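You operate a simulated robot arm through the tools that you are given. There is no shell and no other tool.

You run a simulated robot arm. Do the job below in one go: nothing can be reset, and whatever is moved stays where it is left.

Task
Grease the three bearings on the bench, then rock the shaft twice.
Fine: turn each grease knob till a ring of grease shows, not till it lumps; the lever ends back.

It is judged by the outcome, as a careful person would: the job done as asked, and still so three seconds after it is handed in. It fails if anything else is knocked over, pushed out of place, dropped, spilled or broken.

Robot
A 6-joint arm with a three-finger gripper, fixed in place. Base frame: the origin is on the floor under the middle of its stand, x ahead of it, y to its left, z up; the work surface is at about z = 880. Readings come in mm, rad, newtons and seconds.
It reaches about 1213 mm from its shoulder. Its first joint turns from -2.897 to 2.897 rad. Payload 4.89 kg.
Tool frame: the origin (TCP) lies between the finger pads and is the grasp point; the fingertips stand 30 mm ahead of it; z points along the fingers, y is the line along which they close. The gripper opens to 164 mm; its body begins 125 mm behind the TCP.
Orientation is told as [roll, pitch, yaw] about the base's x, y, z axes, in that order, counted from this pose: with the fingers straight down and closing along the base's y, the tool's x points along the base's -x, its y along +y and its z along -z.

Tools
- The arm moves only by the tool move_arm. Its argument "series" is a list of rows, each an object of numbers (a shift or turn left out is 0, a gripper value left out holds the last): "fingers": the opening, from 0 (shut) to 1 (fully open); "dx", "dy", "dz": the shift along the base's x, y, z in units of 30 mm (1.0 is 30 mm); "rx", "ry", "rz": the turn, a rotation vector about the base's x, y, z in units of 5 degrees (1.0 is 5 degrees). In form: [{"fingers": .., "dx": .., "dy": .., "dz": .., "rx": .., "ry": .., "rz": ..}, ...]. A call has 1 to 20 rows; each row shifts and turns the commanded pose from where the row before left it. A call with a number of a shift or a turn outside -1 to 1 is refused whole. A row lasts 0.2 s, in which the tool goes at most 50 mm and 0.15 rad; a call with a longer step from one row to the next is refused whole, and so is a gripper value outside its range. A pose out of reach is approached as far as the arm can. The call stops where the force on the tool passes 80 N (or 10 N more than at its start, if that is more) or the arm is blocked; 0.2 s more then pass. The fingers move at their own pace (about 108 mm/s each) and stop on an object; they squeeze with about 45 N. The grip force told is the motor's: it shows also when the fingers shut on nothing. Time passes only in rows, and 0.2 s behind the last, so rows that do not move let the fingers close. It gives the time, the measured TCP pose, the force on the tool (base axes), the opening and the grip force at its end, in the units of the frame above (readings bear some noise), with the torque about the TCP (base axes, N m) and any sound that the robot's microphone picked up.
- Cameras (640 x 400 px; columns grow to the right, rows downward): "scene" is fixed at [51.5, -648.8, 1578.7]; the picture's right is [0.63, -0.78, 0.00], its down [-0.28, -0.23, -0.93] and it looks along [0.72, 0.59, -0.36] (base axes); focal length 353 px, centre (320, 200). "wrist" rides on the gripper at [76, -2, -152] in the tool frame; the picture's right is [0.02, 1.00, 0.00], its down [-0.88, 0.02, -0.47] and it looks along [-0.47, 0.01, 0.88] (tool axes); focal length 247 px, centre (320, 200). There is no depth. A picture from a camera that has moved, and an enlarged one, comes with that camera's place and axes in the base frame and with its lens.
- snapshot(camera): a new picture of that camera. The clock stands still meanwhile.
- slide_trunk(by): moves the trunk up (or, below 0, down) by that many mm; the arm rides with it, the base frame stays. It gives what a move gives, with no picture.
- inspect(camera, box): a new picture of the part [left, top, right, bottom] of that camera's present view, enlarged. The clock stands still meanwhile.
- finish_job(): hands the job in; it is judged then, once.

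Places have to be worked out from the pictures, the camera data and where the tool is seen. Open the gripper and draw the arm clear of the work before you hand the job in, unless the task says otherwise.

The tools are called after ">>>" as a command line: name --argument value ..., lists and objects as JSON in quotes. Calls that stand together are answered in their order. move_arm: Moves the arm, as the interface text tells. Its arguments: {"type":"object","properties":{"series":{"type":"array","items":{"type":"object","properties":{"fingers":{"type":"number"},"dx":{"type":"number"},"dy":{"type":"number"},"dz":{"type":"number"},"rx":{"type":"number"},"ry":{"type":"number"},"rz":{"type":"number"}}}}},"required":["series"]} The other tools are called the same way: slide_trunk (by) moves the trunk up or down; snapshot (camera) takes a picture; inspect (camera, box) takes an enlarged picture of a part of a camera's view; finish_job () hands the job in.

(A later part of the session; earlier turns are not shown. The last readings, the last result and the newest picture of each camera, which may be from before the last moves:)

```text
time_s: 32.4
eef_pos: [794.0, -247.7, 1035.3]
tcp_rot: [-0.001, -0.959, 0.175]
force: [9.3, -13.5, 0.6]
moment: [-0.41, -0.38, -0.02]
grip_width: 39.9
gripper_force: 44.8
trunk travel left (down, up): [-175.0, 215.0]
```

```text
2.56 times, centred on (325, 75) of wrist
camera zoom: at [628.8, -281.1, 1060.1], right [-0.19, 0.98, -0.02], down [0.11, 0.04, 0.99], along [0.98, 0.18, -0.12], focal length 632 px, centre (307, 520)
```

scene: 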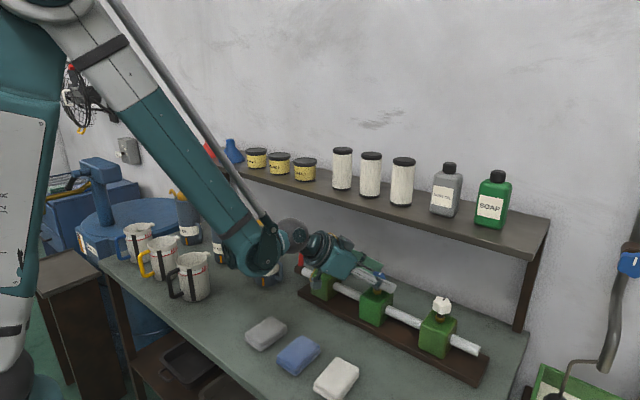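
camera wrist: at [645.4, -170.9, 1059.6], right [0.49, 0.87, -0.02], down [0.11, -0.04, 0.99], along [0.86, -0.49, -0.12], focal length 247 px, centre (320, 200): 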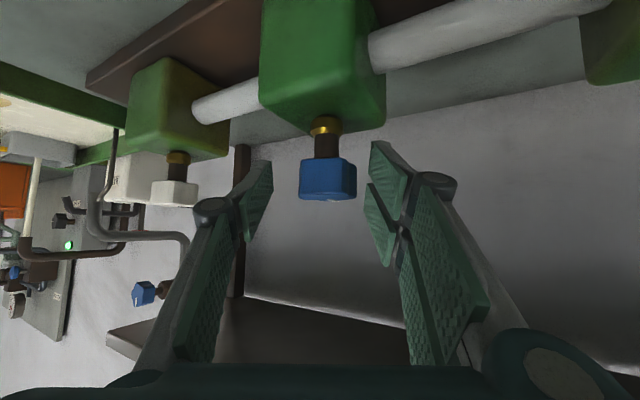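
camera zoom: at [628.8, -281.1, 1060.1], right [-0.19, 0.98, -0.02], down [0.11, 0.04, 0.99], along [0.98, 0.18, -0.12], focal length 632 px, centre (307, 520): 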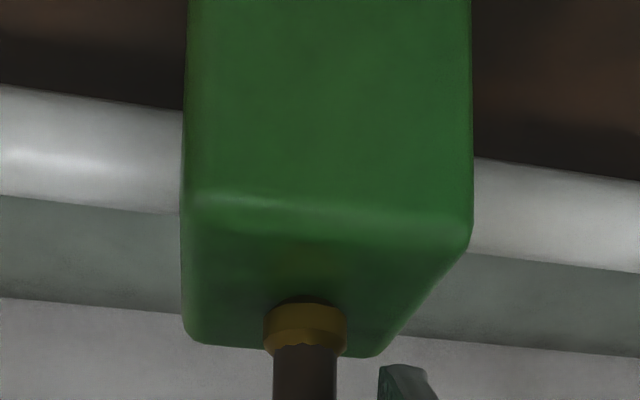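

Still following, about +40°, no grease yet. Continuing 20° more.

>>> move_arm --series '[{"dx": 0.01, "dy": -0.025}, {"rz": 0.5}, {"rz": 0.5}, {"rz": 0.5}, {"rz": 0.5}, {"rz": 0.5}, {"rz": 0.5}, {"rz": 0.5}, {"rz": 0.5}, {}]'

>>> inspect --camera "wrist" --box '[280, 90, 370, 210]'

>>> inspect --camera "wrist" --box '[200, 0, 450, 150]'

```text
time_s: 34.6
eef_pos: [792.9, -249.8, 1035.9]
tcp_rot: [0.0, -0.961, 0.526]
force: [-11.9, -1.9, -3.9]
moment: [-0.43, 0.54, -0.03]
grip_width: 39.5
gripper_force: 44.1
trunk travel left (down, up): [-175.0, 215.0]
```

```text
3.33 times, centred on (325, 150) of wrist
camera zoom: at [649.5, -336.5, 1060.2], right [-0.51, 0.86, -0.02], down [0.09, 0.08, 0.99], along [0.85, 0.51, -0.12], focal length 823 px, centre (303, 367)
```

zoom: 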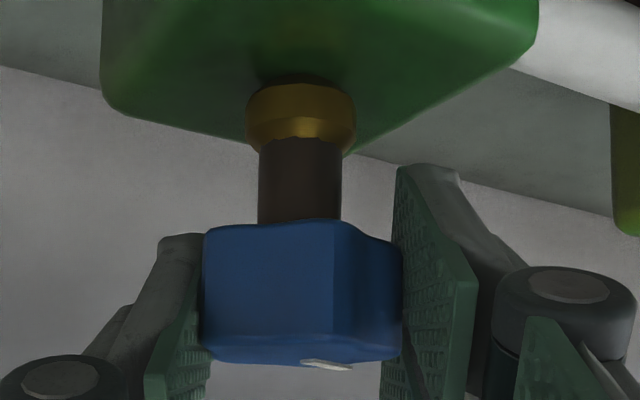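

```text
2.56 times, centred on (325, 75) of wrist
camera zoom: at [649.5, -336.5, 1060.2], right [-0.51, 0.86, -0.02], down [0.09, 0.08, 0.99], along [0.85, 0.51, -0.12], focal length 632 px, centre (307, 520)
```

zoom: 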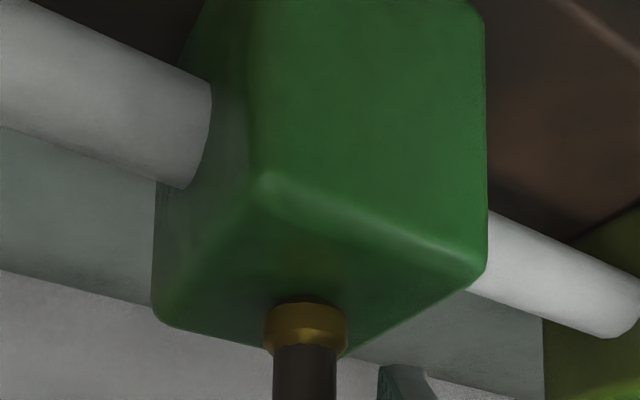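

About +60°, with no ring yet and low forces. Another 20°, to yaw +50°, which still clears the shelf and the white knob.

>>> move_arm --series '[{"dx": 0.0}, {"rz": 0.5}, {"rz": 0.5}, {"rz": 0.5}, {"rz": 0.5}, {"rz": 0.5}, {"rz": 0.5}, {"rz": 0.5}, {"rz": 0.5}, {}]'

>>> inspect --camera "wrist" --box '[280, 90, 370, 210]'

>>> inspect --camera "wrist" --box '[200, 0, 450, 150]'

```text
time_s: 36.8
eef_pos: [792.6, -249.7, 1035.0]
tcp_rot: [-0.002, -0.961, 0.874]
force: [4.6, -10.5, 2.9]
moment: [0.3, -0.68, -0.01]
grip_width: 39.4
gripper_force: 45.2
trunk travel left (down, up): [-175.0, 215.0]
```

```text
3.33 times, centred on (325, 150) of wrist
camera zoom: at [687.4, -381.4, 1060.1], right [-0.77, 0.63, -0.02], down [0.06, 0.1, 0.99], along [0.63, 0.77, -0.12], focal length 823 px, centre (303, 367)
```

zoom: 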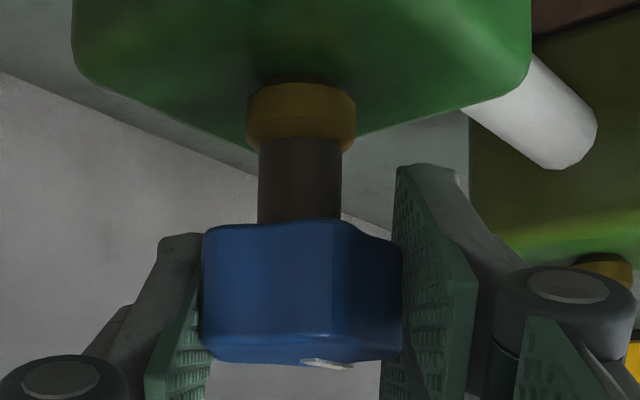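

```text
2.56 times, centred on (325, 75) of wrist
camera zoom: at [687.4, -381.4, 1060.1], right [-0.77, 0.63, -0.02], down [0.06, 0.1, 0.99], along [0.63, 0.77, -0.12], focal length 632 px, centre (307, 520)
```

zoom: 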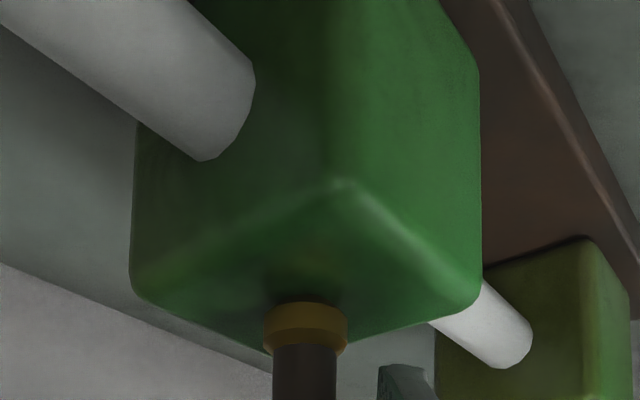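

About +80°, still no grease. I'll open, swing back 72° (two half-lobe periods) to yaw -22°, and regrip for the next stroke.

>>> move_arm --series '[{"fingers": 0.45}, {}, {"rz": -1}, {"rz": -1}, {"rz": -1}, {"rz": -1}, {"rz": -1}, {"rz": -1}, {"rz": -1}, {"rz": -1}, {"rz": -1}, {"rz": -1}, {"rz": -1}, {"rz": -1}, {"rz": -1}, {"rz": -1}, {"rz": -0.4}, {}]'

>>> inspect --camera "wrist" --box '[230, 40, 430, 230]'

>>> inspect --camera "scene" --box '[300, 240, 480, 380]'

```text
time_s: 40.6
eef_pos: [794.2, -249.1, 1036.1]
tcp_rot: [0.0, -0.96, -0.384]
force: [0.4, -0.5, 0.3]
moment: [0.01, 0.03, -0.03]
grip_width: 74.0
gripper_force: 0.2
trunk travel left (down, up): [-175.0, 215.0]
```

```text
2.11 times, centred on (330, 135) of wrist
camera zoom: at [638.3, -188.9, 1060.3], right [0.36, 0.93, -0.02], down [0.12, -0.03, 0.99], along [0.92, -0.36, -0.12], focal length 520 px, centre (299, 337)
```

zoom: 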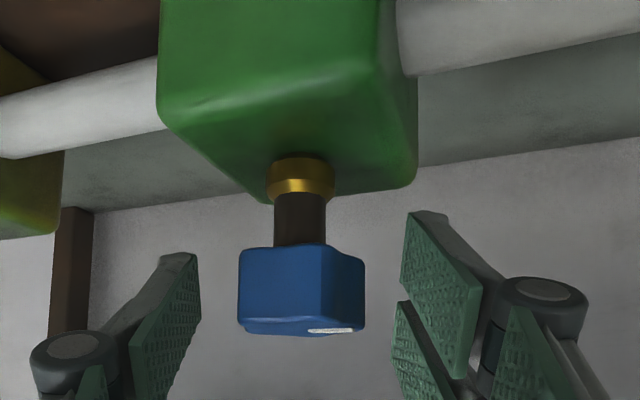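

```text
2.86 times, centred on (390, 310) of scene
camera zoom: at [51.5, -648.8, 1578.7], right [0.63, -0.78, 0.0], down [-0.28, -0.23, -0.93], along [0.72, 0.59, -0.36], focal length 1010 px, centre (120, -114)
```

zoom: 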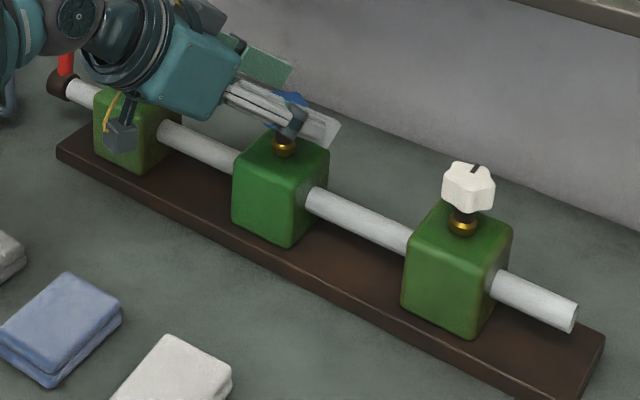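

The mark is now at the +y side, consistent with about +80° of turn, and the knob is well centred. I'll regrip and turn 24° more.

>>> move_arm --series '[{"fingers": 0.0}, {}, {}, {"rz": 0.6}, {"rz": 0.6}, {"rz": 0.6}, {"rz": 0.6}, {"rz": 0.6}, {"rz": 0.6}, {"rz": 0.6}, {"rz": 0.6}, {}]'

>>> inspect --camera "wrist" --box '[280, 90, 370, 210]'

>>> inspect --camera "wrist" --box '[200, 0, 450, 150]'

```text
time_s: 43.2
eef_pos: [793.3, -248.0, 1036.4]
tcp_rot: [-0.001, -0.959, 0.036]
force: [13.9, 7.9, 1.2]
moment: [0.13, -0.29, 0.05]
grip_width: 39.8
gripper_force: 45.1
trunk travel left (down, up): [-175.0, 215.0]
```

```text
3.33 times, centred on (325, 150) of wrist
camera zoom: at [625.9, -257.7, 1060.0], right [-0.05, 1.0, -0.02], down [0.12, 0.02, 0.99], along [0.99, 0.05, -0.12], focal length 823 px, centre (303, 367)
```

zoom: 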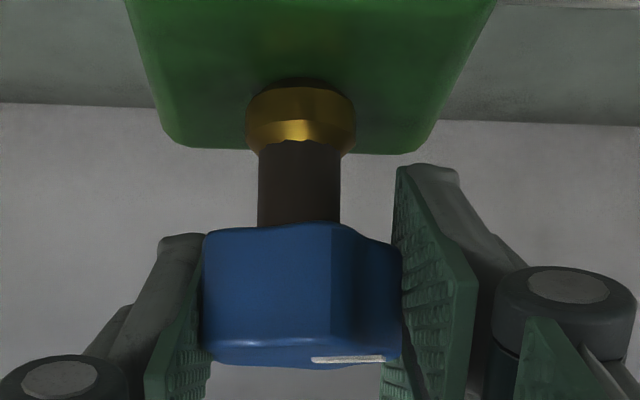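

```text
2.56 times, centred on (325, 75) of wrist
camera zoom: at [625.9, -257.7, 1060.0], right [-0.05, 1.0, -0.02], down [0.12, 0.02, 0.99], along [0.99, 0.05, -0.12], focal length 632 px, centre (307, 520)
```

zoom: 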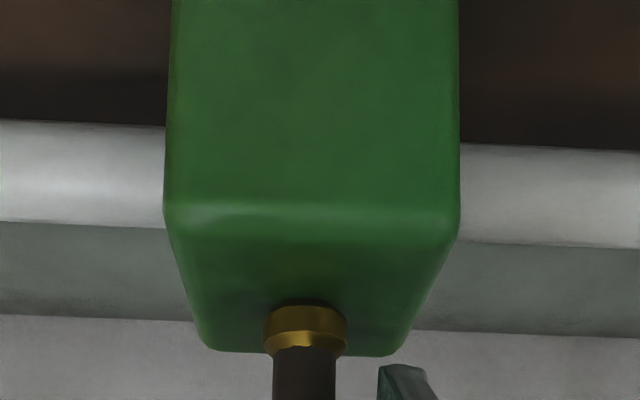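

Following well, about +104° in total. Next 24°, with a look after.

>>> move_arm --series '[{"rz": 0.6}, {"rz": 0.6}, {"rz": 0.6}, {"rz": 0.6}, {"rz": 0.6}, {"rz": 0.6}, {"rz": 0.6}, {"rz": 0.6}, {}]'

>>> inspect --camera "wrist" --box '[280, 90, 370, 210]'

>>> inspect --camera "wrist" --box '[200, 0, 450, 150]'

```text
time_s: 45.2
eef_pos: [792.5, -250.1, 1035.5]
tcp_rot: [0.0, -0.96, 0.454]
force: [5.5, -0.4, -0.6]
moment: [-0.01, -0.16, 0.0]
grip_width: 39.6
gripper_force: 44.7
trunk travel left (down, up): [-175.0, 215.0]
```

```text
3.33 times, centred on (325, 150) of wrist
camera zoom: at [643.1, -326.3, 1059.9], right [-0.45, 0.89, -0.02], down [0.1, 0.07, 0.99], along [0.89, 0.44, -0.12], focal length 823 px, centre (303, 367)
```

zoom: 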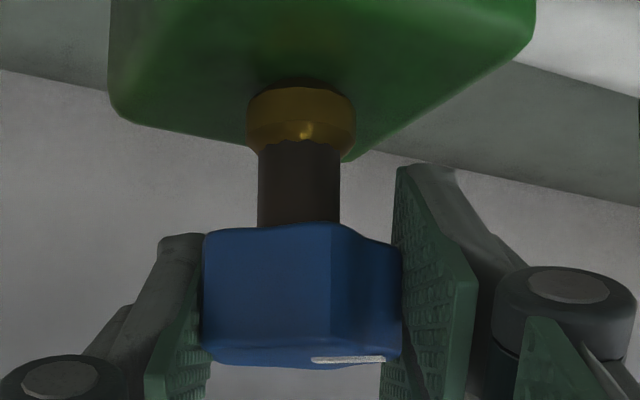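

```text
2.56 times, centred on (325, 75) of wrist
camera zoom: at [643.1, -326.3, 1059.9], right [-0.45, 0.89, -0.02], down [0.1, 0.07, 0.99], along [0.89, 0.44, -0.12], focal length 632 px, centre (307, 520)
```

zoom: 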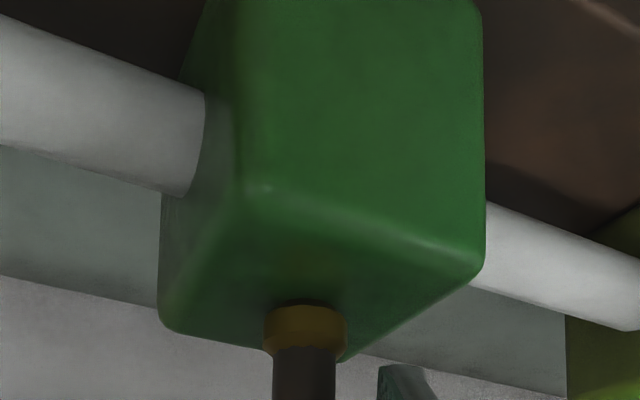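

About +128°, forces low, still no grease on the collar or shaft. 24° more.

>>> move_arm --series '[{"rz": 0.6}, {"rz": 0.6}, {"rz": 0.6}, {"rz": 0.6}, {"rz": 0.6}, {"rz": 0.6}, {"rz": 0.6}, {"rz": 0.6}, {}]'

>>> inspect --camera "wrist" --box '[280, 90, 370, 210]'

>>> inspect --camera "wrist" --box '[200, 0, 450, 150]'

```text
time_s: 47.2
eef_pos: [792.9, -249.9, 1035.0]
tcp_rot: [0.001, -0.96, 0.873]
force: [3.0, -29.4, 3.0]
moment: [-0.45, -0.04, -0.07]
grip_width: 39.7
gripper_force: 45.4
trunk travel left (down, up): [-175.0, 215.0]
```

```text
3.33 times, centred on (325, 150) of wrist
camera zoom: at [686.9, -381.9, 1059.6], right [-0.77, 0.63, -0.02], down [0.06, 0.1, 0.99], along [0.63, 0.77, -0.12], focal length 823 px, centre (303, 367)
```

zoom: 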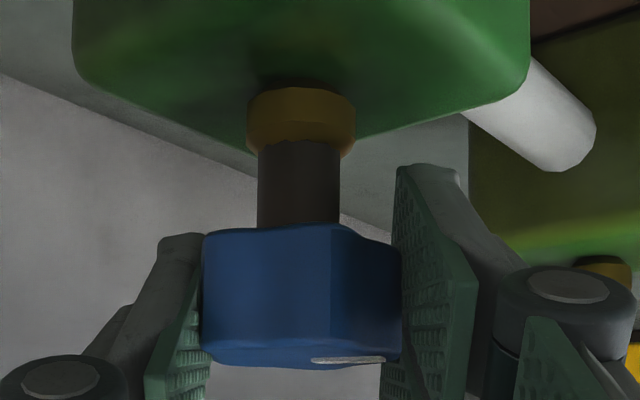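

```text
2.56 times, centred on (325, 75) of wrist
camera zoom: at [686.9, -381.9, 1059.6], right [-0.77, 0.63, -0.02], down [0.06, 0.1, 0.99], along [0.63, 0.77, -0.12], focal length 632 px, centre (307, 520)
```

zoom: 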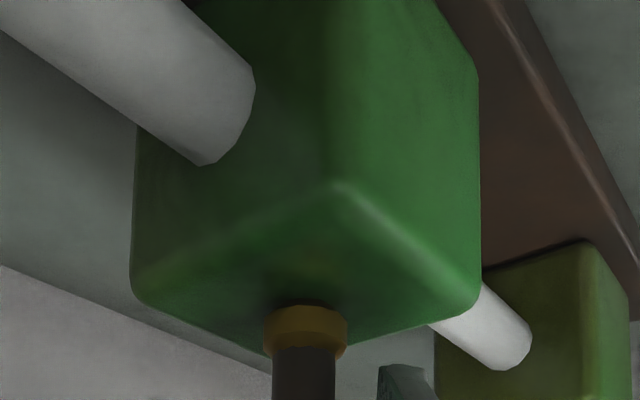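

About +152°, still dry. Releasing, swinging back 72° and regripping.

>>> move_arm --series '[{"fingers": 0.45}, {}, {"rz": -1}, {"rz": -1}, {"rz": -1}, {"rz": -1}, {"rz": -1}, {"rz": -1}, {"rz": -1}, {"rz": -1}, {"rz": -1}, {"rz": -1}, {"rz": -1}, {"rz": -1}, {"rz": -1}, {"rz": -1}, {"rz": -0.4}, {}]'

>>> move_arm --series '[{"fingers": 0.0}, {}, {}, {"rz": 0.6}, {"rz": 0.6}, {"rz": 0.6}, {"rz": 0.6}, {"rz": 0.6}, {}]'

>>> inspect --camera "wrist" --box '[280, 90, 370, 210]'

>>> inspect --camera "wrist" --box '[200, 0, 450, 150]'

```text
time_s: 51.0
eef_pos: [792.6, -250.4, 1035.4]
tcp_rot: [0.001, -0.961, -0.385]
force: [0.4, -0.4, -1.0]
moment: [0.0, 0.01, 0.03]
grip_width: 73.7
gripper_force: 0.1
trunk travel left (down, up): [-175.0, 215.0]
```

```text
time_s: 53.0
eef_pos: [792.8, -249.0, 1036.3]
tcp_rot: [-0.001, -0.959, -0.119]
force: [9.1, 19.4, 18.8]
moment: [0.47, -0.06, 0.06]
grip_width: 39.6
gripper_force: 44.6
trunk travel left (down, up): [-175.0, 215.0]
```

```text
3.33 times, centred on (325, 150) of wrist
camera zoom: at [626.2, -230.8, 1060.5], right [0.11, 0.99, -0.02], down [0.12, 0.01, 0.99], along [0.99, -0.11, -0.12], focal length 823 px, centre (303, 367)
```

zoom: 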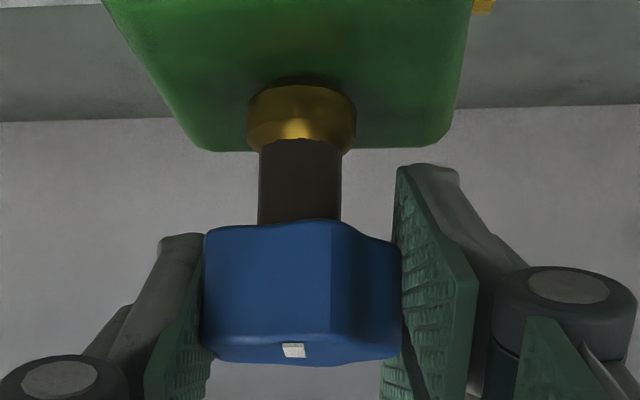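

```text
2.56 times, centred on (325, 75) of wrist
camera zoom: at [626.2, -230.8, 1060.5], right [0.11, 0.99, -0.02], down [0.12, 0.01, 0.99], along [0.99, -0.11, -0.12], focal length 632 px, centre (307, 520)
```

zoom: 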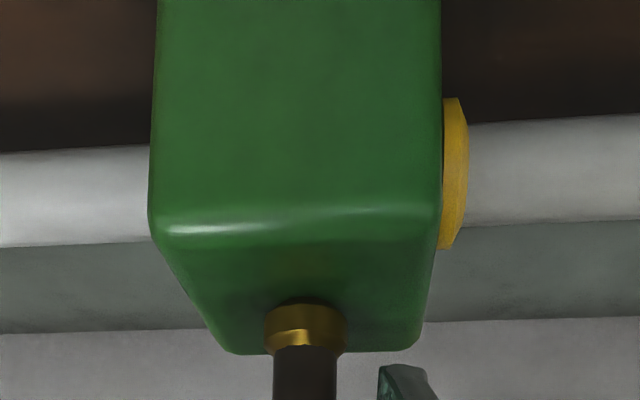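

A yellow ring of grease now shows around the shaft on the +y face of the blue block. I stop turning here, release, and inspect it closely.

>>> move_arm --series '[{"fingers": 0.45}, {}, {}]'

>>> inspect --camera "wrist" --box '[340, 10, 440, 120]'

>>> snapshot --camera "wrist"

>>> inspect --camera "scene" --box '[300, 240, 480, 380]'

```text
time_s: 53.8
eef_pos: [792.1, -248.2, 1035.3]
tcp_rot: [0.0, -0.961, -0.122]
force: [-0.3, 0.0, 0.5]
moment: [0.03, -0.01, 0.02]
grip_width: 73.7
gripper_force: 0.1
trunk travel left (down, up): [-175.0, 215.0]
```

```text
3.64 times, centred on (390, 65) of wrist
camera zoom: at [626.3, -231.6, 1060.0], right [0.11, 0.99, -0.02], down [0.12, 0.0, 0.99], along [0.99, -0.11, -0.12], focal length 898 px, centre (66, 691)
```

zoom: 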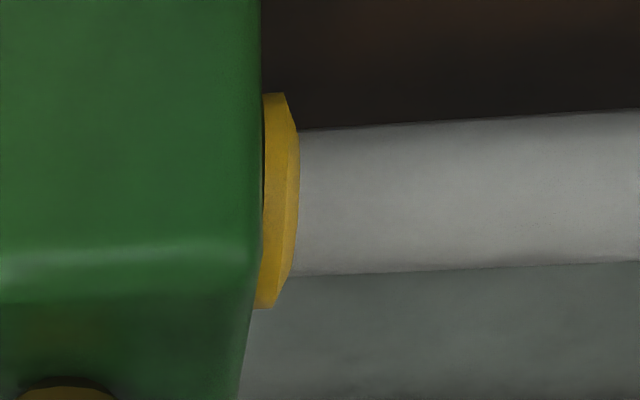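

```text
taken
camera wrist: at [626.3, -231.6, 1060.0], right [0.11, 0.99, -0.02], down [0.12, 0.0, 0.99], along [0.99, -0.11, -0.12], focal length 247 px, centre (320, 200)
```

wrist: 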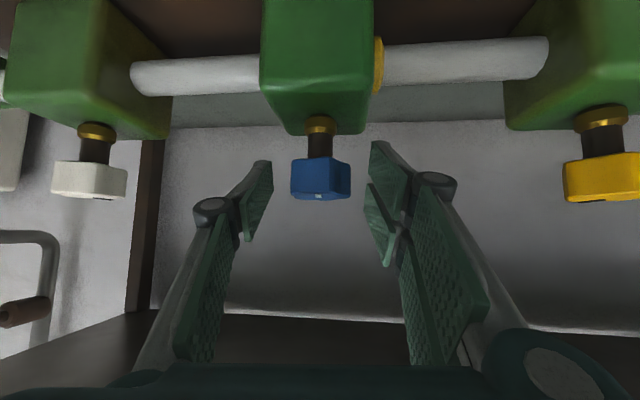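

```text
2.86 times, centred on (390, 310) of scene
camera zoom: at [51.5, -648.8, 1578.7], right [0.63, -0.78, 0.0], down [-0.28, -0.23, -0.93], along [0.72, 0.59, -0.36], focal length 1010 px, centre (120, -114)
```

zoom: 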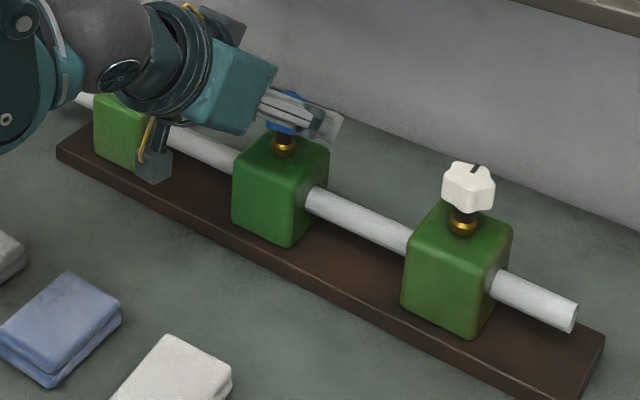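

The blue ring is clean, so that knob is done at ≈167°. The ring forms on the +y face, which I can see only from negative yaw, so I'll keep the yaw at or below 0 for the next knobs. I'll retreat and move to a pre-grasp for white (≈(792.6, -425)) at yaw -31°.

>>> move_arm --series '[{"dx": -0.675, "dy": 0.083, "dz": 0.475}, {"dx": -0.675, "dy": 0.083, "dz": 0.475}, {"dx": -0.675, "dy": 0.083, "dz": 0.475}, {"dx": -0.675, "dy": 0.083, "dz": 0.475}, {"dx": 0.06, "dy": -0.8, "rz": -0.8}, {"dx": 0.06, "dy": -0.8, "rz": -0.8}, {"dx": 0.06, "dy": -0.8, "rz": -0.8}, {"dx": 0.06, "dy": -0.8, "rz": -0.8}, {"dx": 0.06, "dy": -0.8, "rz": -0.8}, {"dx": 0.06, "dy": -0.8, "rz": -0.8}, {}, {}]'

>>> snapshot --camera "wrist"

>>> snapshot --camera "scene"

```text
time_s: 56.4
eef_pos: [724.9, -384.4, 1092.0]
tcp_rot: [0.0, -0.96, -0.543]
force: [0.1, -0.6, 0.2]
moment: [0.03, 0.0, 0.02]
grip_width: 73.7
gripper_force: 0.0
trunk travel left (down, up): [-175.0, 215.0]
```

```text
taken
camera wrist: at [580.3, -299.6, 1116.2], right [0.5, 0.86, -0.02], down [0.11, -0.04, 0.99], along [0.86, -0.5, -0.12], focal length 247 px, centre (320, 200)
```

wrist: 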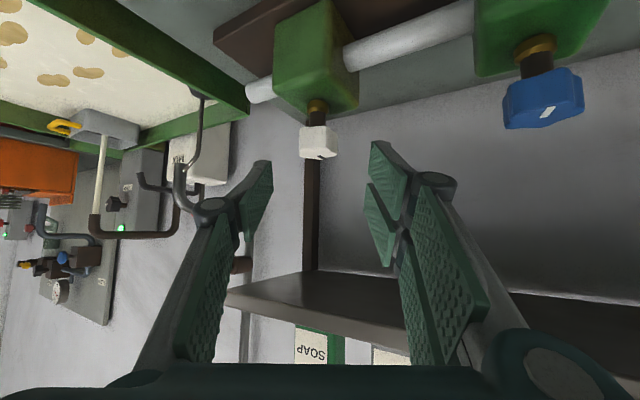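

```text
taken
```

scene: 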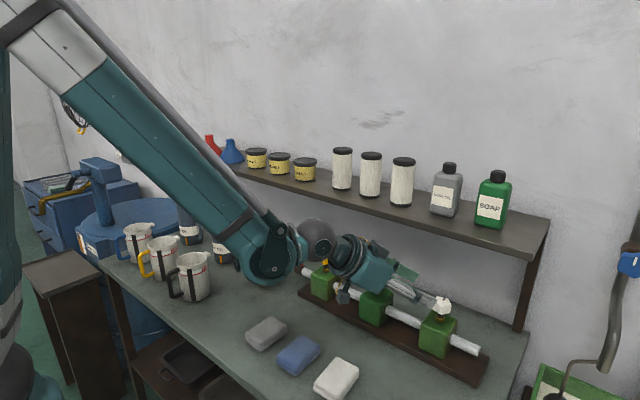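

White is almost centred, with its axis near (792.6, -427.5). I'll advance along the tool axis to it.

>>> move_arm --series '[{"dx": 0.383, "dy": -0.242, "dz": -0.315}, {"dx": 0.383, "dy": -0.242, "dz": -0.315}, {"dx": 0.383, "dy": -0.242, "dz": -0.315}, {"dx": 0.383, "dy": -0.242, "dz": -0.315}, {"dx": 0.383, "dy": -0.242, "dz": -0.315}, {"dx": 0.383, "dy": -0.242, "dz": -0.315}, {}, {}]'

>>> inspect --camera "wrist" --box '[230, 40, 430, 230]'

>>> snapshot --camera "wrist"

```text
time_s: 58.2
eef_pos: [792.2, -428.4, 1035.3]
tcp_rot: [0.001, -0.959, -0.541]
force: [1.3, 0.0, 0.4]
moment: [-0.02, 0.04, -0.04]
grip_width: 73.9
gripper_force: 0.1
trunk travel left (down, up): [-175.0, 215.0]
```

```text
2.11 times, centred on (330, 135) of wrist
camera zoom: at [647.8, -343.5, 1059.5], right [0.5, 0.86, -0.02], down [0.11, -0.04, 0.99], along [0.86, -0.5, -0.12], focal length 520 px, centre (299, 337)
```

zoom: 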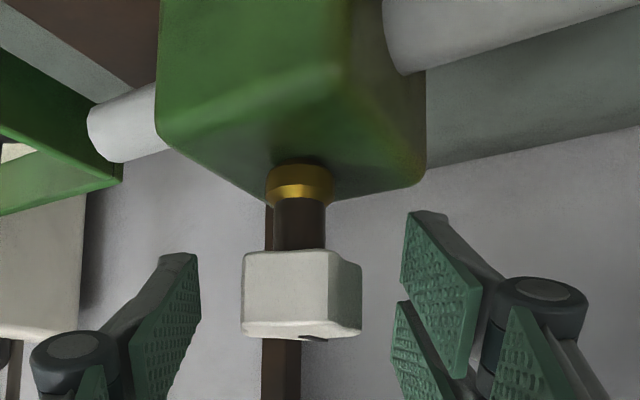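

```text
taken
camera wrist: at [647.8, -343.5, 1059.5], right [0.5, 0.86, -0.02], down [0.11, -0.04, 0.99], along [0.86, -0.5, -0.12], focal length 247 px, centre (320, 200)
```

wrist: 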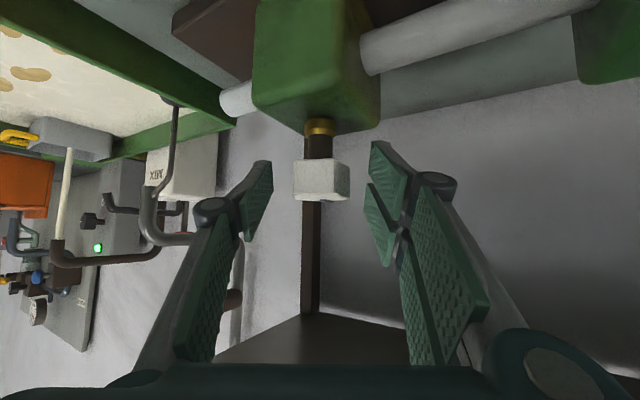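

White is well centred between the pads. I'll grip and try a first 10° counter-clockwise turn, checking that it follows.

>>> move_arm --series '[{"fingers": 0.0}, {}, {}, {}]'

>>> inspect --camera "wrist" --box '[280, 90, 370, 210]'

>>> move_arm --series '[{"rz": 0.5}, {"rz": 0.5}, {"rz": 0.5}, {"rz": 0.5}, {}]'

>>> inspect --camera "wrist" --box '[280, 90, 370, 210]'

>>> inspect --camera "wrist" --box '[200, 0, 450, 150]'

```text
time_s: 59.2
eef_pos: [791.7, -426.5, 1035.2]
tcp_rot: [0.0, -0.961, -0.543]
force: [4.7, 8.0, 0.5]
moment: [0.05, -0.03, 0.05]
grip_width: 40.7
gripper_force: 44.7
trunk travel left (down, up): [-175.0, 215.0]
```

```text
3.33 times, centred on (325, 150) of wrist
camera zoom: at [648.0, -342.9, 1059.7], right [0.5, 0.86, -0.02], down [0.11, -0.04, 0.99], along [0.86, -0.5, -0.12], focal length 823 px, centre (303, 367)
```

zoom: 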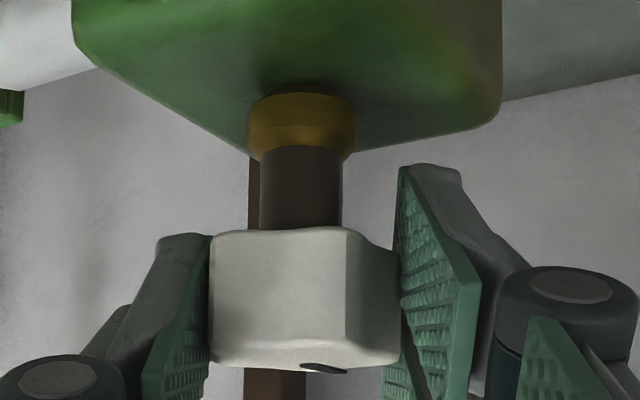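

```text
time_s: 60.4
eef_pos: [791.7, -427.6, 1035.3]
tcp_rot: [0.0, -0.958, -0.368]
force: [-0.9, -3.5, -18.3]
moment: [0.06, 0.45, 0.0]
grip_width: 40.4
gripper_force: 45.0
trunk travel left (down, up): [-175.0, 215.0]
```

```text
3.33 times, centred on (325, 150) of wrist
camera zoom: at [635.0, -370.0, 1060.1], right [0.35, 0.94, -0.02], down [0.12, -0.02, 0.99], along [0.93, -0.35, -0.12], focal length 823 px, centre (303, 367)
```

zoom: 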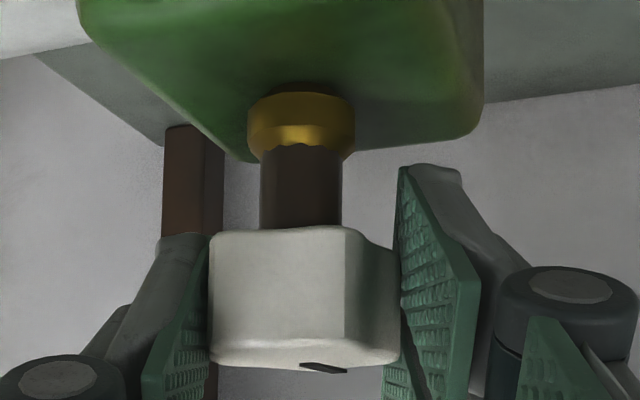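

```text
2.56 times, centred on (325, 75) of wrist
camera zoom: at [635.0, -370.0, 1060.1], right [0.35, 0.94, -0.02], down [0.12, -0.02, 0.99], along [0.93, -0.35, -0.12], focal length 632 px, centre (307, 520)
```

zoom: 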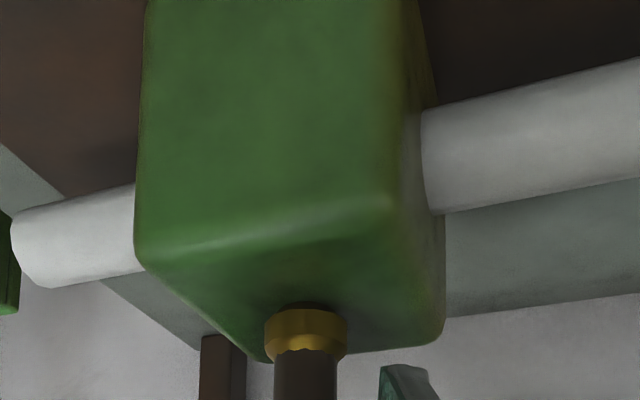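

White follows counter-clockwise cleanly, and the +y face is in view. I'll turn on to yaw -6° (≈25° total) and look.

>>> move_arm --series '[{"rz": 0.5}, {"rz": 0.5}, {"rz": 0.5}, {"rz": 0.5}, {"rz": 0.5}, {"rz": 0.5}, {}]'

>>> inspect --camera "wrist" --box '[200, 0, 450, 210]'

```text
time_s: 62.0
eef_pos: [792.3, -428.4, 1035.5]
tcp_rot: [0.001, -0.963, -0.105]
force: [6.5, -20.1, 3.4]
moment: [-0.43, 0.21, -0.03]
grip_width: 39.7
gripper_force: 44.7
trunk travel left (down, up): [-175.0, 215.0]
```

```text
1.90 times, centred on (325, 105) of wrist
camera zoom: at [626.1, -413.5, 1060.6], right [0.09, 1.0, -0.02], down [0.12, 0.01, 0.99], along [0.99, -0.09, -0.12], focal length 470 px, centre (310, 381)
```

zoom: 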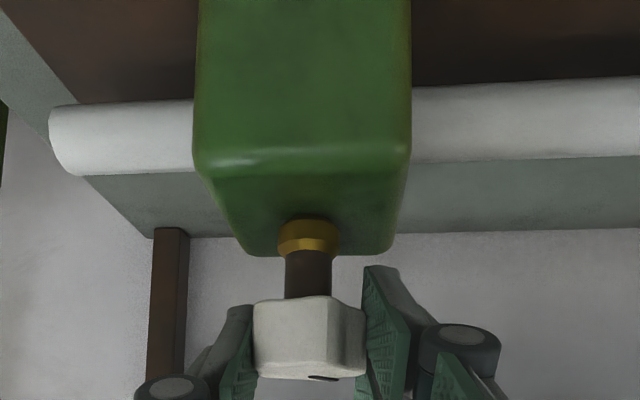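

No ring at 25°. I'll release, swing back 36° to yaw -42°, regrip and turn 18°.

>>> move_arm --series '[{"fingers": 0.45}, {"dy": -0.03}, {"rz": -0.9}, {"rz": -0.9}, {"rz": -0.9}, {"rz": -0.9}, {"rz": -0.9}, {"rz": -0.9}, {"rz": -0.9}, {"rz": -0.9}, {"fingers": 0.0}, {}, {}, {"rz": 0.6}, {"rz": 0.6}, {"rz": 0.6}, {"rz": 0.6}, {"rz": 0.6}, {"rz": 0.6}, {}]'

>>> inspect --camera "wrist" --box '[200, 0, 450, 210]'

```text
time_s: 66.2
eef_pos: [790.8, -429.2, 1036.2]
tcp_rot: [0.0, -0.96, -0.42]
force: [-12.7, -25.2, -6.0]
moment: [-0.77, -0.09, -0.13]
grip_width: 39.8
gripper_force: 44.7
trunk travel left (down, up): [-175.0, 215.0]
```

```text
1.90 times, centred on (325, 105) of wrist
camera zoom: at [637.6, -363.9, 1060.6], right [0.4, 0.92, -0.02], down [0.12, -0.03, 0.99], along [0.91, -0.39, -0.12], focal length 470 px, centre (310, 381)
```

zoom: 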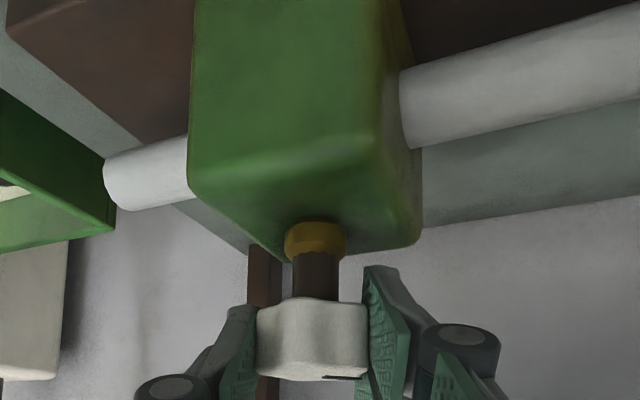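

About 43°, no ring. I'll ease the side force and turn 18° more.

>>> move_arm --series '[{"dx": -0.018, "dy": -0.04}, {"rz": 0.6}, {"rz": 0.6}, {"rz": 0.6}, {"rz": 0.6}, {"rz": 0.6}, {"rz": 0.6}, {}]'

>>> inspect --camera "wrist" --box '[200, 0, 450, 210]'

```text
time_s: 68.0
eef_pos: [791.5, -430.1, 1036.8]
tcp_rot: [0.0, -0.96, -0.104]
force: [-8.0, -24.9, -4.1]
moment: [-0.39, 0.17, -0.11]
grip_width: 39.7
gripper_force: 45.7
trunk travel left (down, up): [-175.0, 215.0]
```

```text
1.90 times, centred on (325, 105) of wrist
camera zoom: at [624.7, -416.2, 1060.8], right [0.09, 1.0, -0.02], down [0.12, 0.01, 0.99], along [0.99, -0.09, -0.12], focal length 470 px, centre (310, 381)
```

zoom: 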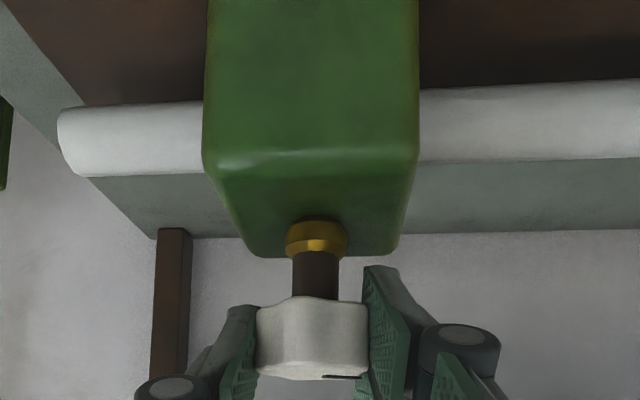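

About 61°, no ring. I'll undo the small offsets, swing back 36° and regrip, then turn 18°.

>>> move_arm --series '[{"fingers": 0.45}, {"dx": 0.018, "dy": 0.065}, {"rz": -0.9}, {"rz": -0.9}, {"rz": -0.9}, {"rz": -0.9}, {"rz": -0.9}, {"rz": -0.9}, {"rz": -0.9}, {"rz": -0.9}, {"fingers": 0.0}, {}, {}, {"rz": 0.6}, {"rz": 0.6}, {"rz": 0.6}, {"rz": 0.6}, {"rz": 0.6}, {"rz": 0.6}, {}]'

>>> inspect --camera "wrist" --box '[200, 0, 450, 210]'

```text
time_s: 72.2
eef_pos: [791.3, -426.4, 1036.8]
tcp_rot: [-0.004, -0.96, -0.416]
force: [3.7, 12.3, 5.0]
moment: [0.13, 0.04, 0.07]
grip_width: 39.4
gripper_force: 45.0
trunk travel left (down, up): [-175.0, 215.0]
```

```text
1.90 times, centred on (325, 105) of wrist
camera zoom: at [638.4, -361.3, 1061.1], right [0.4, 0.92, -0.02], down [0.12, -0.03, 0.99], along [0.91, -0.39, -0.12], focal length 470 px, centre (310, 381)
```

zoom: 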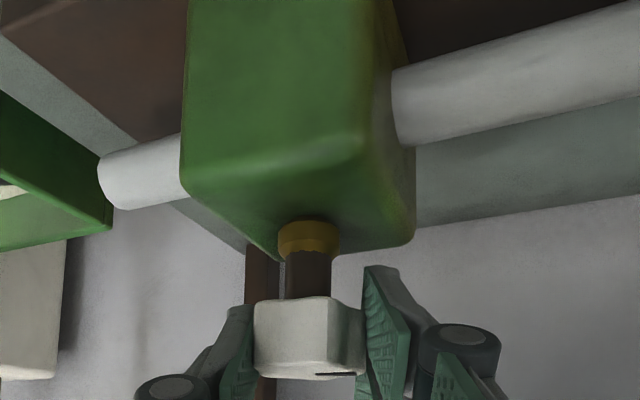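

About 79°, no ring yet. 18° more.

>>> move_arm --series '[{"rz": 0.6}, {"rz": 0.6}, {"rz": 0.6}, {"rz": 0.6}, {"rz": 0.6}, {"rz": 0.6}, {}]'

>>> inspect --camera "wrist" --box '[200, 0, 450, 210]'

```text
time_s: 73.8
eef_pos: [792.3, -427.3, 1036.4]
tcp_rot: [0.0, -0.958, -0.106]
force: [-14.6, -1.6, -0.2]
moment: [-0.08, 0.57, -0.06]
grip_width: 39.8
gripper_force: 45.0
trunk travel left (down, up): [-175.0, 215.0]
```

```text
1.90 times, centred on (325, 105) of wrist
camera zoom: at [624.6, -413.5, 1061.0], right [0.09, 1.0, -0.02], down [0.12, 0.01, 0.99], along [0.99, -0.09, -0.12], focal length 470 px, centre (310, 381)
```

zoom: 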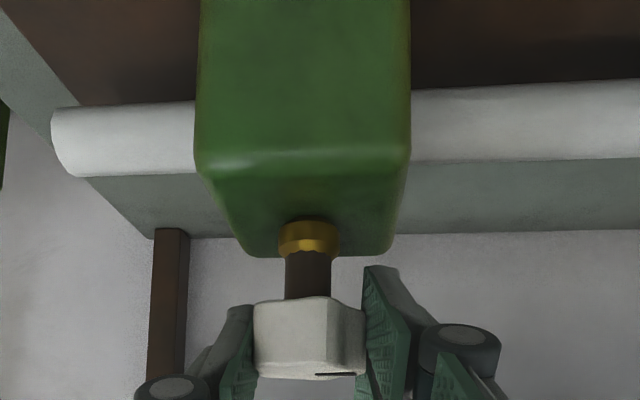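

About 97°, no ring yet. I'll swing back 36°, regrip, and from here use 12° steps.

>>> move_arm --series '[{"fingers": 0.45}, {"dy": -0.04}, {"rz": -0.9}, {"rz": -0.9}, {"rz": -0.9}, {"rz": -0.9}, {"rz": -0.9}, {"rz": -0.9}, {"rz": -0.9}, {"rz": -0.9}, {"fingers": 0.0}, {}, {}, {"rz": 0.6}, {"rz": 0.6}, {"rz": 0.6}, {"rz": 0.6}, {}]'

>>> inspect --camera "wrist" --box '[200, 0, 450, 210]'

```text
time_s: 77.6
eef_pos: [791.2, -429.8, 1035.3]
tcp_rot: [0.0, -0.959, -0.525]
force: [-11.4, -13.1, -13.3]
moment: [-0.08, 0.68, -0.01]
grip_width: 39.7
gripper_force: 44.8
trunk travel left (down, up): [-175.0, 215.0]
```

```text
1.90 times, centred on (325, 105) of wrist
camera zoom: at [645.8, -347.7, 1060.6], right [0.49, 0.87, -0.02], down [0.11, -0.04, 0.99], along [0.86, -0.49, -0.12], focal length 470 px, centre (310, 381)
```

zoom: 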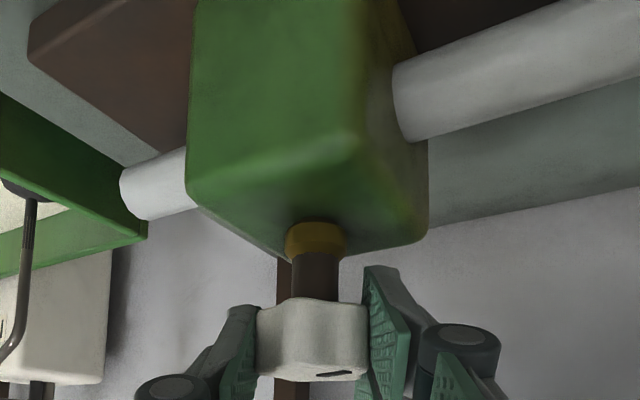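

About 109°, no ring. 12° more.

>>> move_arm --series '[{"rz": 0.6}, {"rz": 0.6}, {"rz": 0.6}, {"rz": 0.6}, {}]'

>>> inspect --camera "wrist" --box '[200, 0, 450, 210]'

```text
time_s: 78.8
eef_pos: [791.7, -429.8, 1036.0]
tcp_rot: [0.0, -0.961, -0.317]
force: [-6.6, -34.3, 7.3]
moment: [-0.82, -0.3, -0.1]
grip_width: 39.8
gripper_force: 45.0
trunk travel left (down, up): [-175.0, 215.0]
```

```text
1.90 times, centred on (325, 105) of wrist
camera zoom: at [631.6, -380.7, 1060.2], right [0.3, 0.95, -0.02], down [0.12, -0.02, 0.99], along [0.95, -0.3, -0.12], focal length 470 px, centre (310, 381)
```

zoom: 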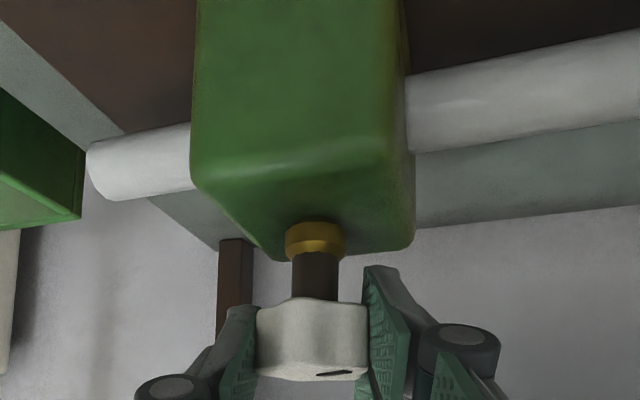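

About 121°, still no ring. 12° more with a small centring shift.

>>> move_arm --series '[{"dy": -0.03}, {"rz": 0.6}, {"rz": 0.6}, {"rz": 0.6}, {"rz": 0.6}, {}]'

>>> inspect --camera "wrist" --box '[200, 0, 450, 210]'

```text
time_s: 80.2
eef_pos: [790.4, -431.0, 1036.0]
tcp_rot: [0.002, -0.959, -0.106]
force: [-7.4, -35.0, 1.6]
moment: [-0.62, 0.18, -0.11]
grip_width: 39.6
gripper_force: 45.2
trunk travel left (down, up): [-175.0, 215.0]
```

```text
1.90 times, centred on (325, 105) of wrist
camera zoom: at [624.8, -416.2, 1060.3], right [0.09, 1.0, -0.02], down [0.12, 0.01, 0.99], along [0.99, -0.09, -0.12], focal length 470 px, centre (310, 381)
```

zoom: 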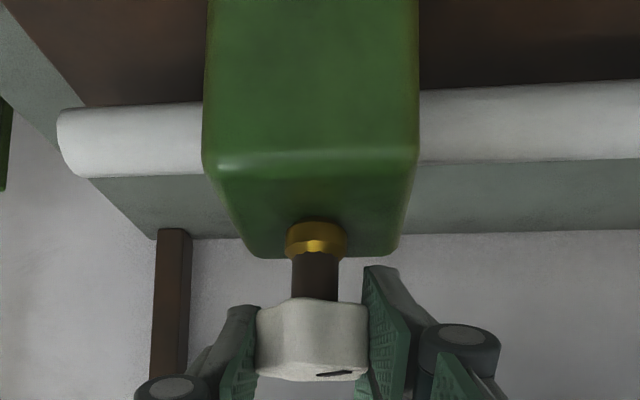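

About 133°, no ring yet. Regripping at yaw -42° and turning 12°.

>>> move_arm --series '[{"fingers": 0.45}, {"dy": 0.07}, {"rz": -0.9}, {"rz": -0.9}, {"rz": -0.9}, {"rz": -0.9}, {"rz": -0.9}, {"rz": -0.9}, {"rz": -0.9}, {"rz": -0.9}, {"fingers": 0.0}, {}, {}, {"rz": 0.6}, {"rz": 0.6}, {"rz": 0.6}, {"rz": 0.6}, {}]'

>>> inspect --camera "wrist" --box '[200, 0, 450, 210]'

```text
time_s: 84.0
eef_pos: [791.6, -427.1, 1035.1]
tcp_rot: [-0.004, -0.959, -0.523]
force: [1.5, 14.8, -12.8]
moment: [0.5, 0.74, 0.07]
grip_width: 39.8
gripper_force: 45.0
trunk travel left (down, up): [-175.0, 215.0]
```

```text
1.90 times, centred on (325, 105) of wrist
camera zoom: at [645.9, -344.9, 1060.2], right [0.49, 0.87, -0.02], down [0.11, -0.04, 0.99], along [0.87, -0.49, -0.12], focal length 470 px, centre (310, 381)
```

zoom: 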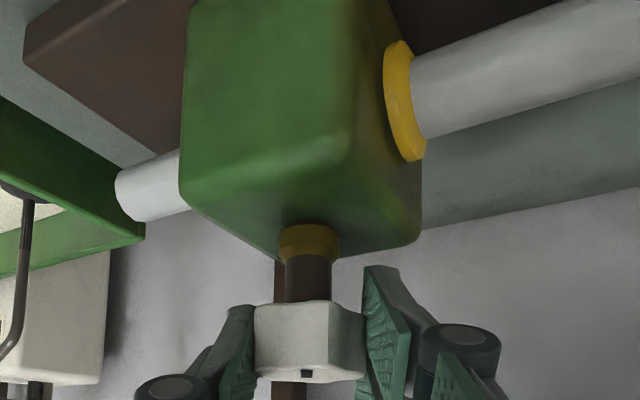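

The white ring of grease has appeared at about 145°. I'll release at once and check it, then retreat toward yellow.

>>> move_arm --series '[{"fingers": 0.45}, {}, {}]'

>>> inspect --camera "wrist" --box '[310, 0, 420, 120]'

>>> snapshot --camera "wrist"

```text
time_s: 84.8
eef_pos: [790.8, -427.8, 1037.2]
tcp_rot: [0.001, -0.96, -0.523]
force: [0.1, 0.5, -0.1]
moment: [-0.01, 0.03, 0.01]
grip_width: 73.9
gripper_force: 0.1
trunk travel left (down, up): [-175.0, 215.0]
```

```text
3.33 times, centred on (365, 60) of wrist
camera zoom: at [645.8, -345.3, 1060.7], right [0.49, 0.87, -0.02], down [0.11, -0.04, 0.99], along [0.86, -0.49, -0.12], focal length 823 px, centre (170, 667)
```

zoom: 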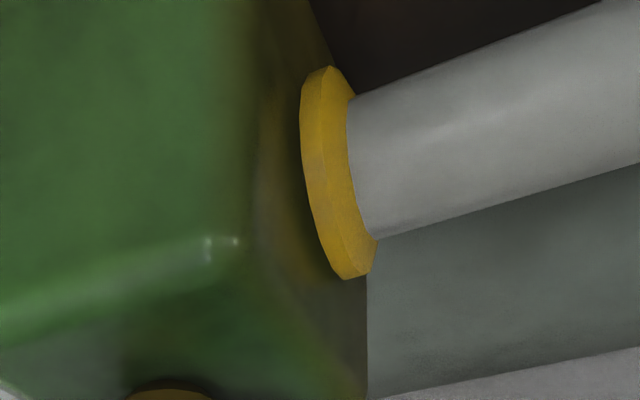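

```text
taken
camera wrist: at [645.8, -345.3, 1060.7], right [0.49, 0.87, -0.02], down [0.11, -0.04, 0.99], along [0.86, -0.49, -0.12], focal length 247 px, centre (320, 200)
```

wrist: 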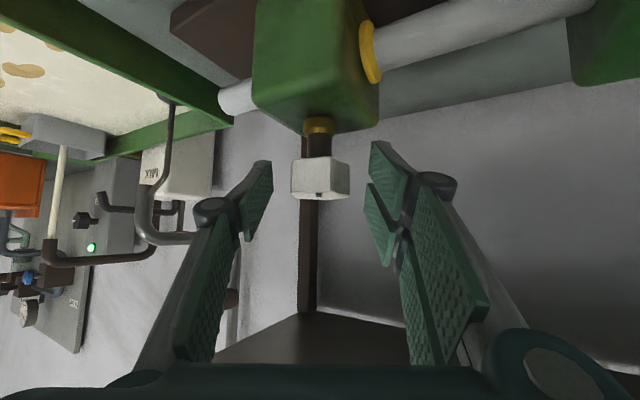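

White's ring is clean. Next I'll retreat along the tool axis, slide across above the rig to a yellow pre-grasp at yaw -30°, and look before going in, since the lever and the gear-oil can are near there.

>>> move_arm --series '[{"dx": -0.71, "dy": 0.41, "dz": 0.575}, {"dx": -0.71, "dy": 0.41, "dz": 0.575}, {"dx": -0.71, "dy": 0.41, "dz": 0.575}, {"dx": -0.71, "dy": 0.41, "dz": 0.575}, {"dy": 0.97}, {"dy": 0.97}, {"dy": 0.97}, {"dy": 0.97}, {"dy": 0.97}, {"dy": 0.97}, {"dy": 0.97}, {"dy": 0.97}, {"dy": 0.97}, {"dy": 0.97}, {"dy": 0.97}, {"dy": 0.97}, {}, {}]'

>>> snapshot --camera "wrist"

>>> snapshot --camera "scene"

```text
time_s: 88.6
eef_pos: [706.6, -28.7, 1102.8]
tcp_rot: [0.001, -0.961, -0.526]
force: [-0.6, 0.2, 0.0]
moment: [-0.01, -0.01, -0.05]
grip_width: 73.5
gripper_force: 0.0
trunk travel left (down, up): [-175.0, 215.0]
```

```text
taken
camera wrist: at [561.2, 51.6, 1128.9], right [0.49, 0.87, -0.02], down [0.11, -0.04, 0.99], along [0.87, -0.49, -0.12], focal length 247 px, centre (320, 200)
```

wrist: 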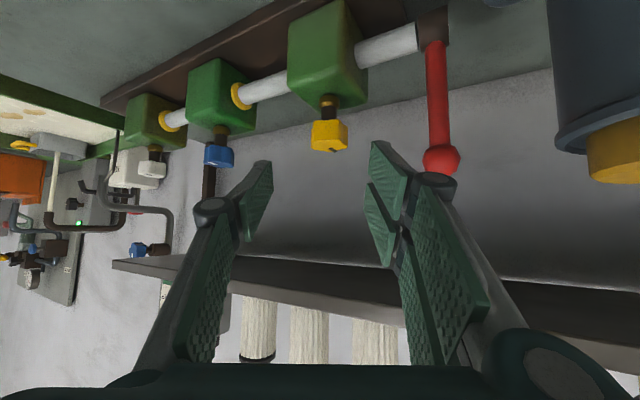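

```text
taken
```

scene: 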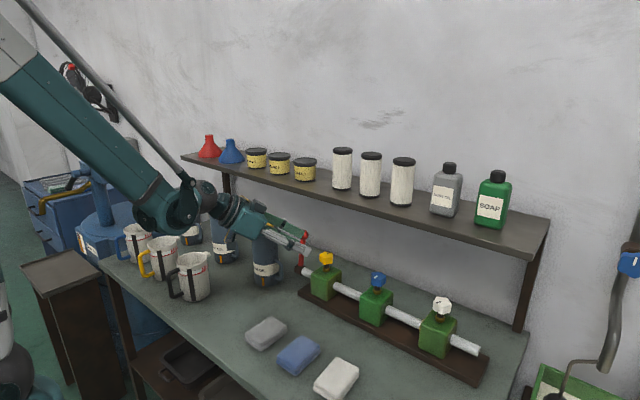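

Both finished rings are visible from here. The lever ball (≈(816, 40, 1060)) is close to the yellow knob, so I'll narrow the fingers to about 54 mm and come in at yaw -7°, where there's more room.

>>> move_arm --series '[{"fingers": 0.34, "rz": 0.92, "dx": 0.087, "dy": -0.219, "dz": -0.105}, {"rz": 0.92, "dx": 0.087, "dy": -0.219, "dz": -0.105}, {"rz": 0.92, "dx": 0.087, "dy": -0.219, "dz": -0.105}, {"rz": 0.92, "dx": 0.087, "dy": -0.219, "dz": -0.105}, {"rz": 0.92, "dx": 0.087, "dy": -0.219, "dz": -0.105}, {}, {}]'

>>> snapshot --camera "wrist"

```text
time_s: 90.2
eef_pos: [720.4, -60.4, 1089.6]
tcp_rot: [0.002, -0.96, -0.123]
force: [0.3, -1.3, -1.3]
moment: [0.0, 0.03, 0.05]
grip_width: 55.8
gripper_force: 0.1
trunk travel left (down, up): [-175.0, 215.0]
```

```text
taken
camera wrist: at [553.6, -43.4, 1114.0], right [0.11, 0.99, -0.02], down [0.12, 0.0, 0.99], along [0.99, -0.11, -0.12], focal length 247 px, centre (320, 200)
```

wrist: 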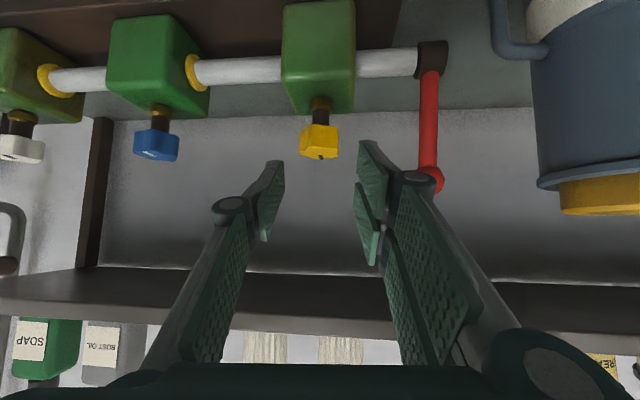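

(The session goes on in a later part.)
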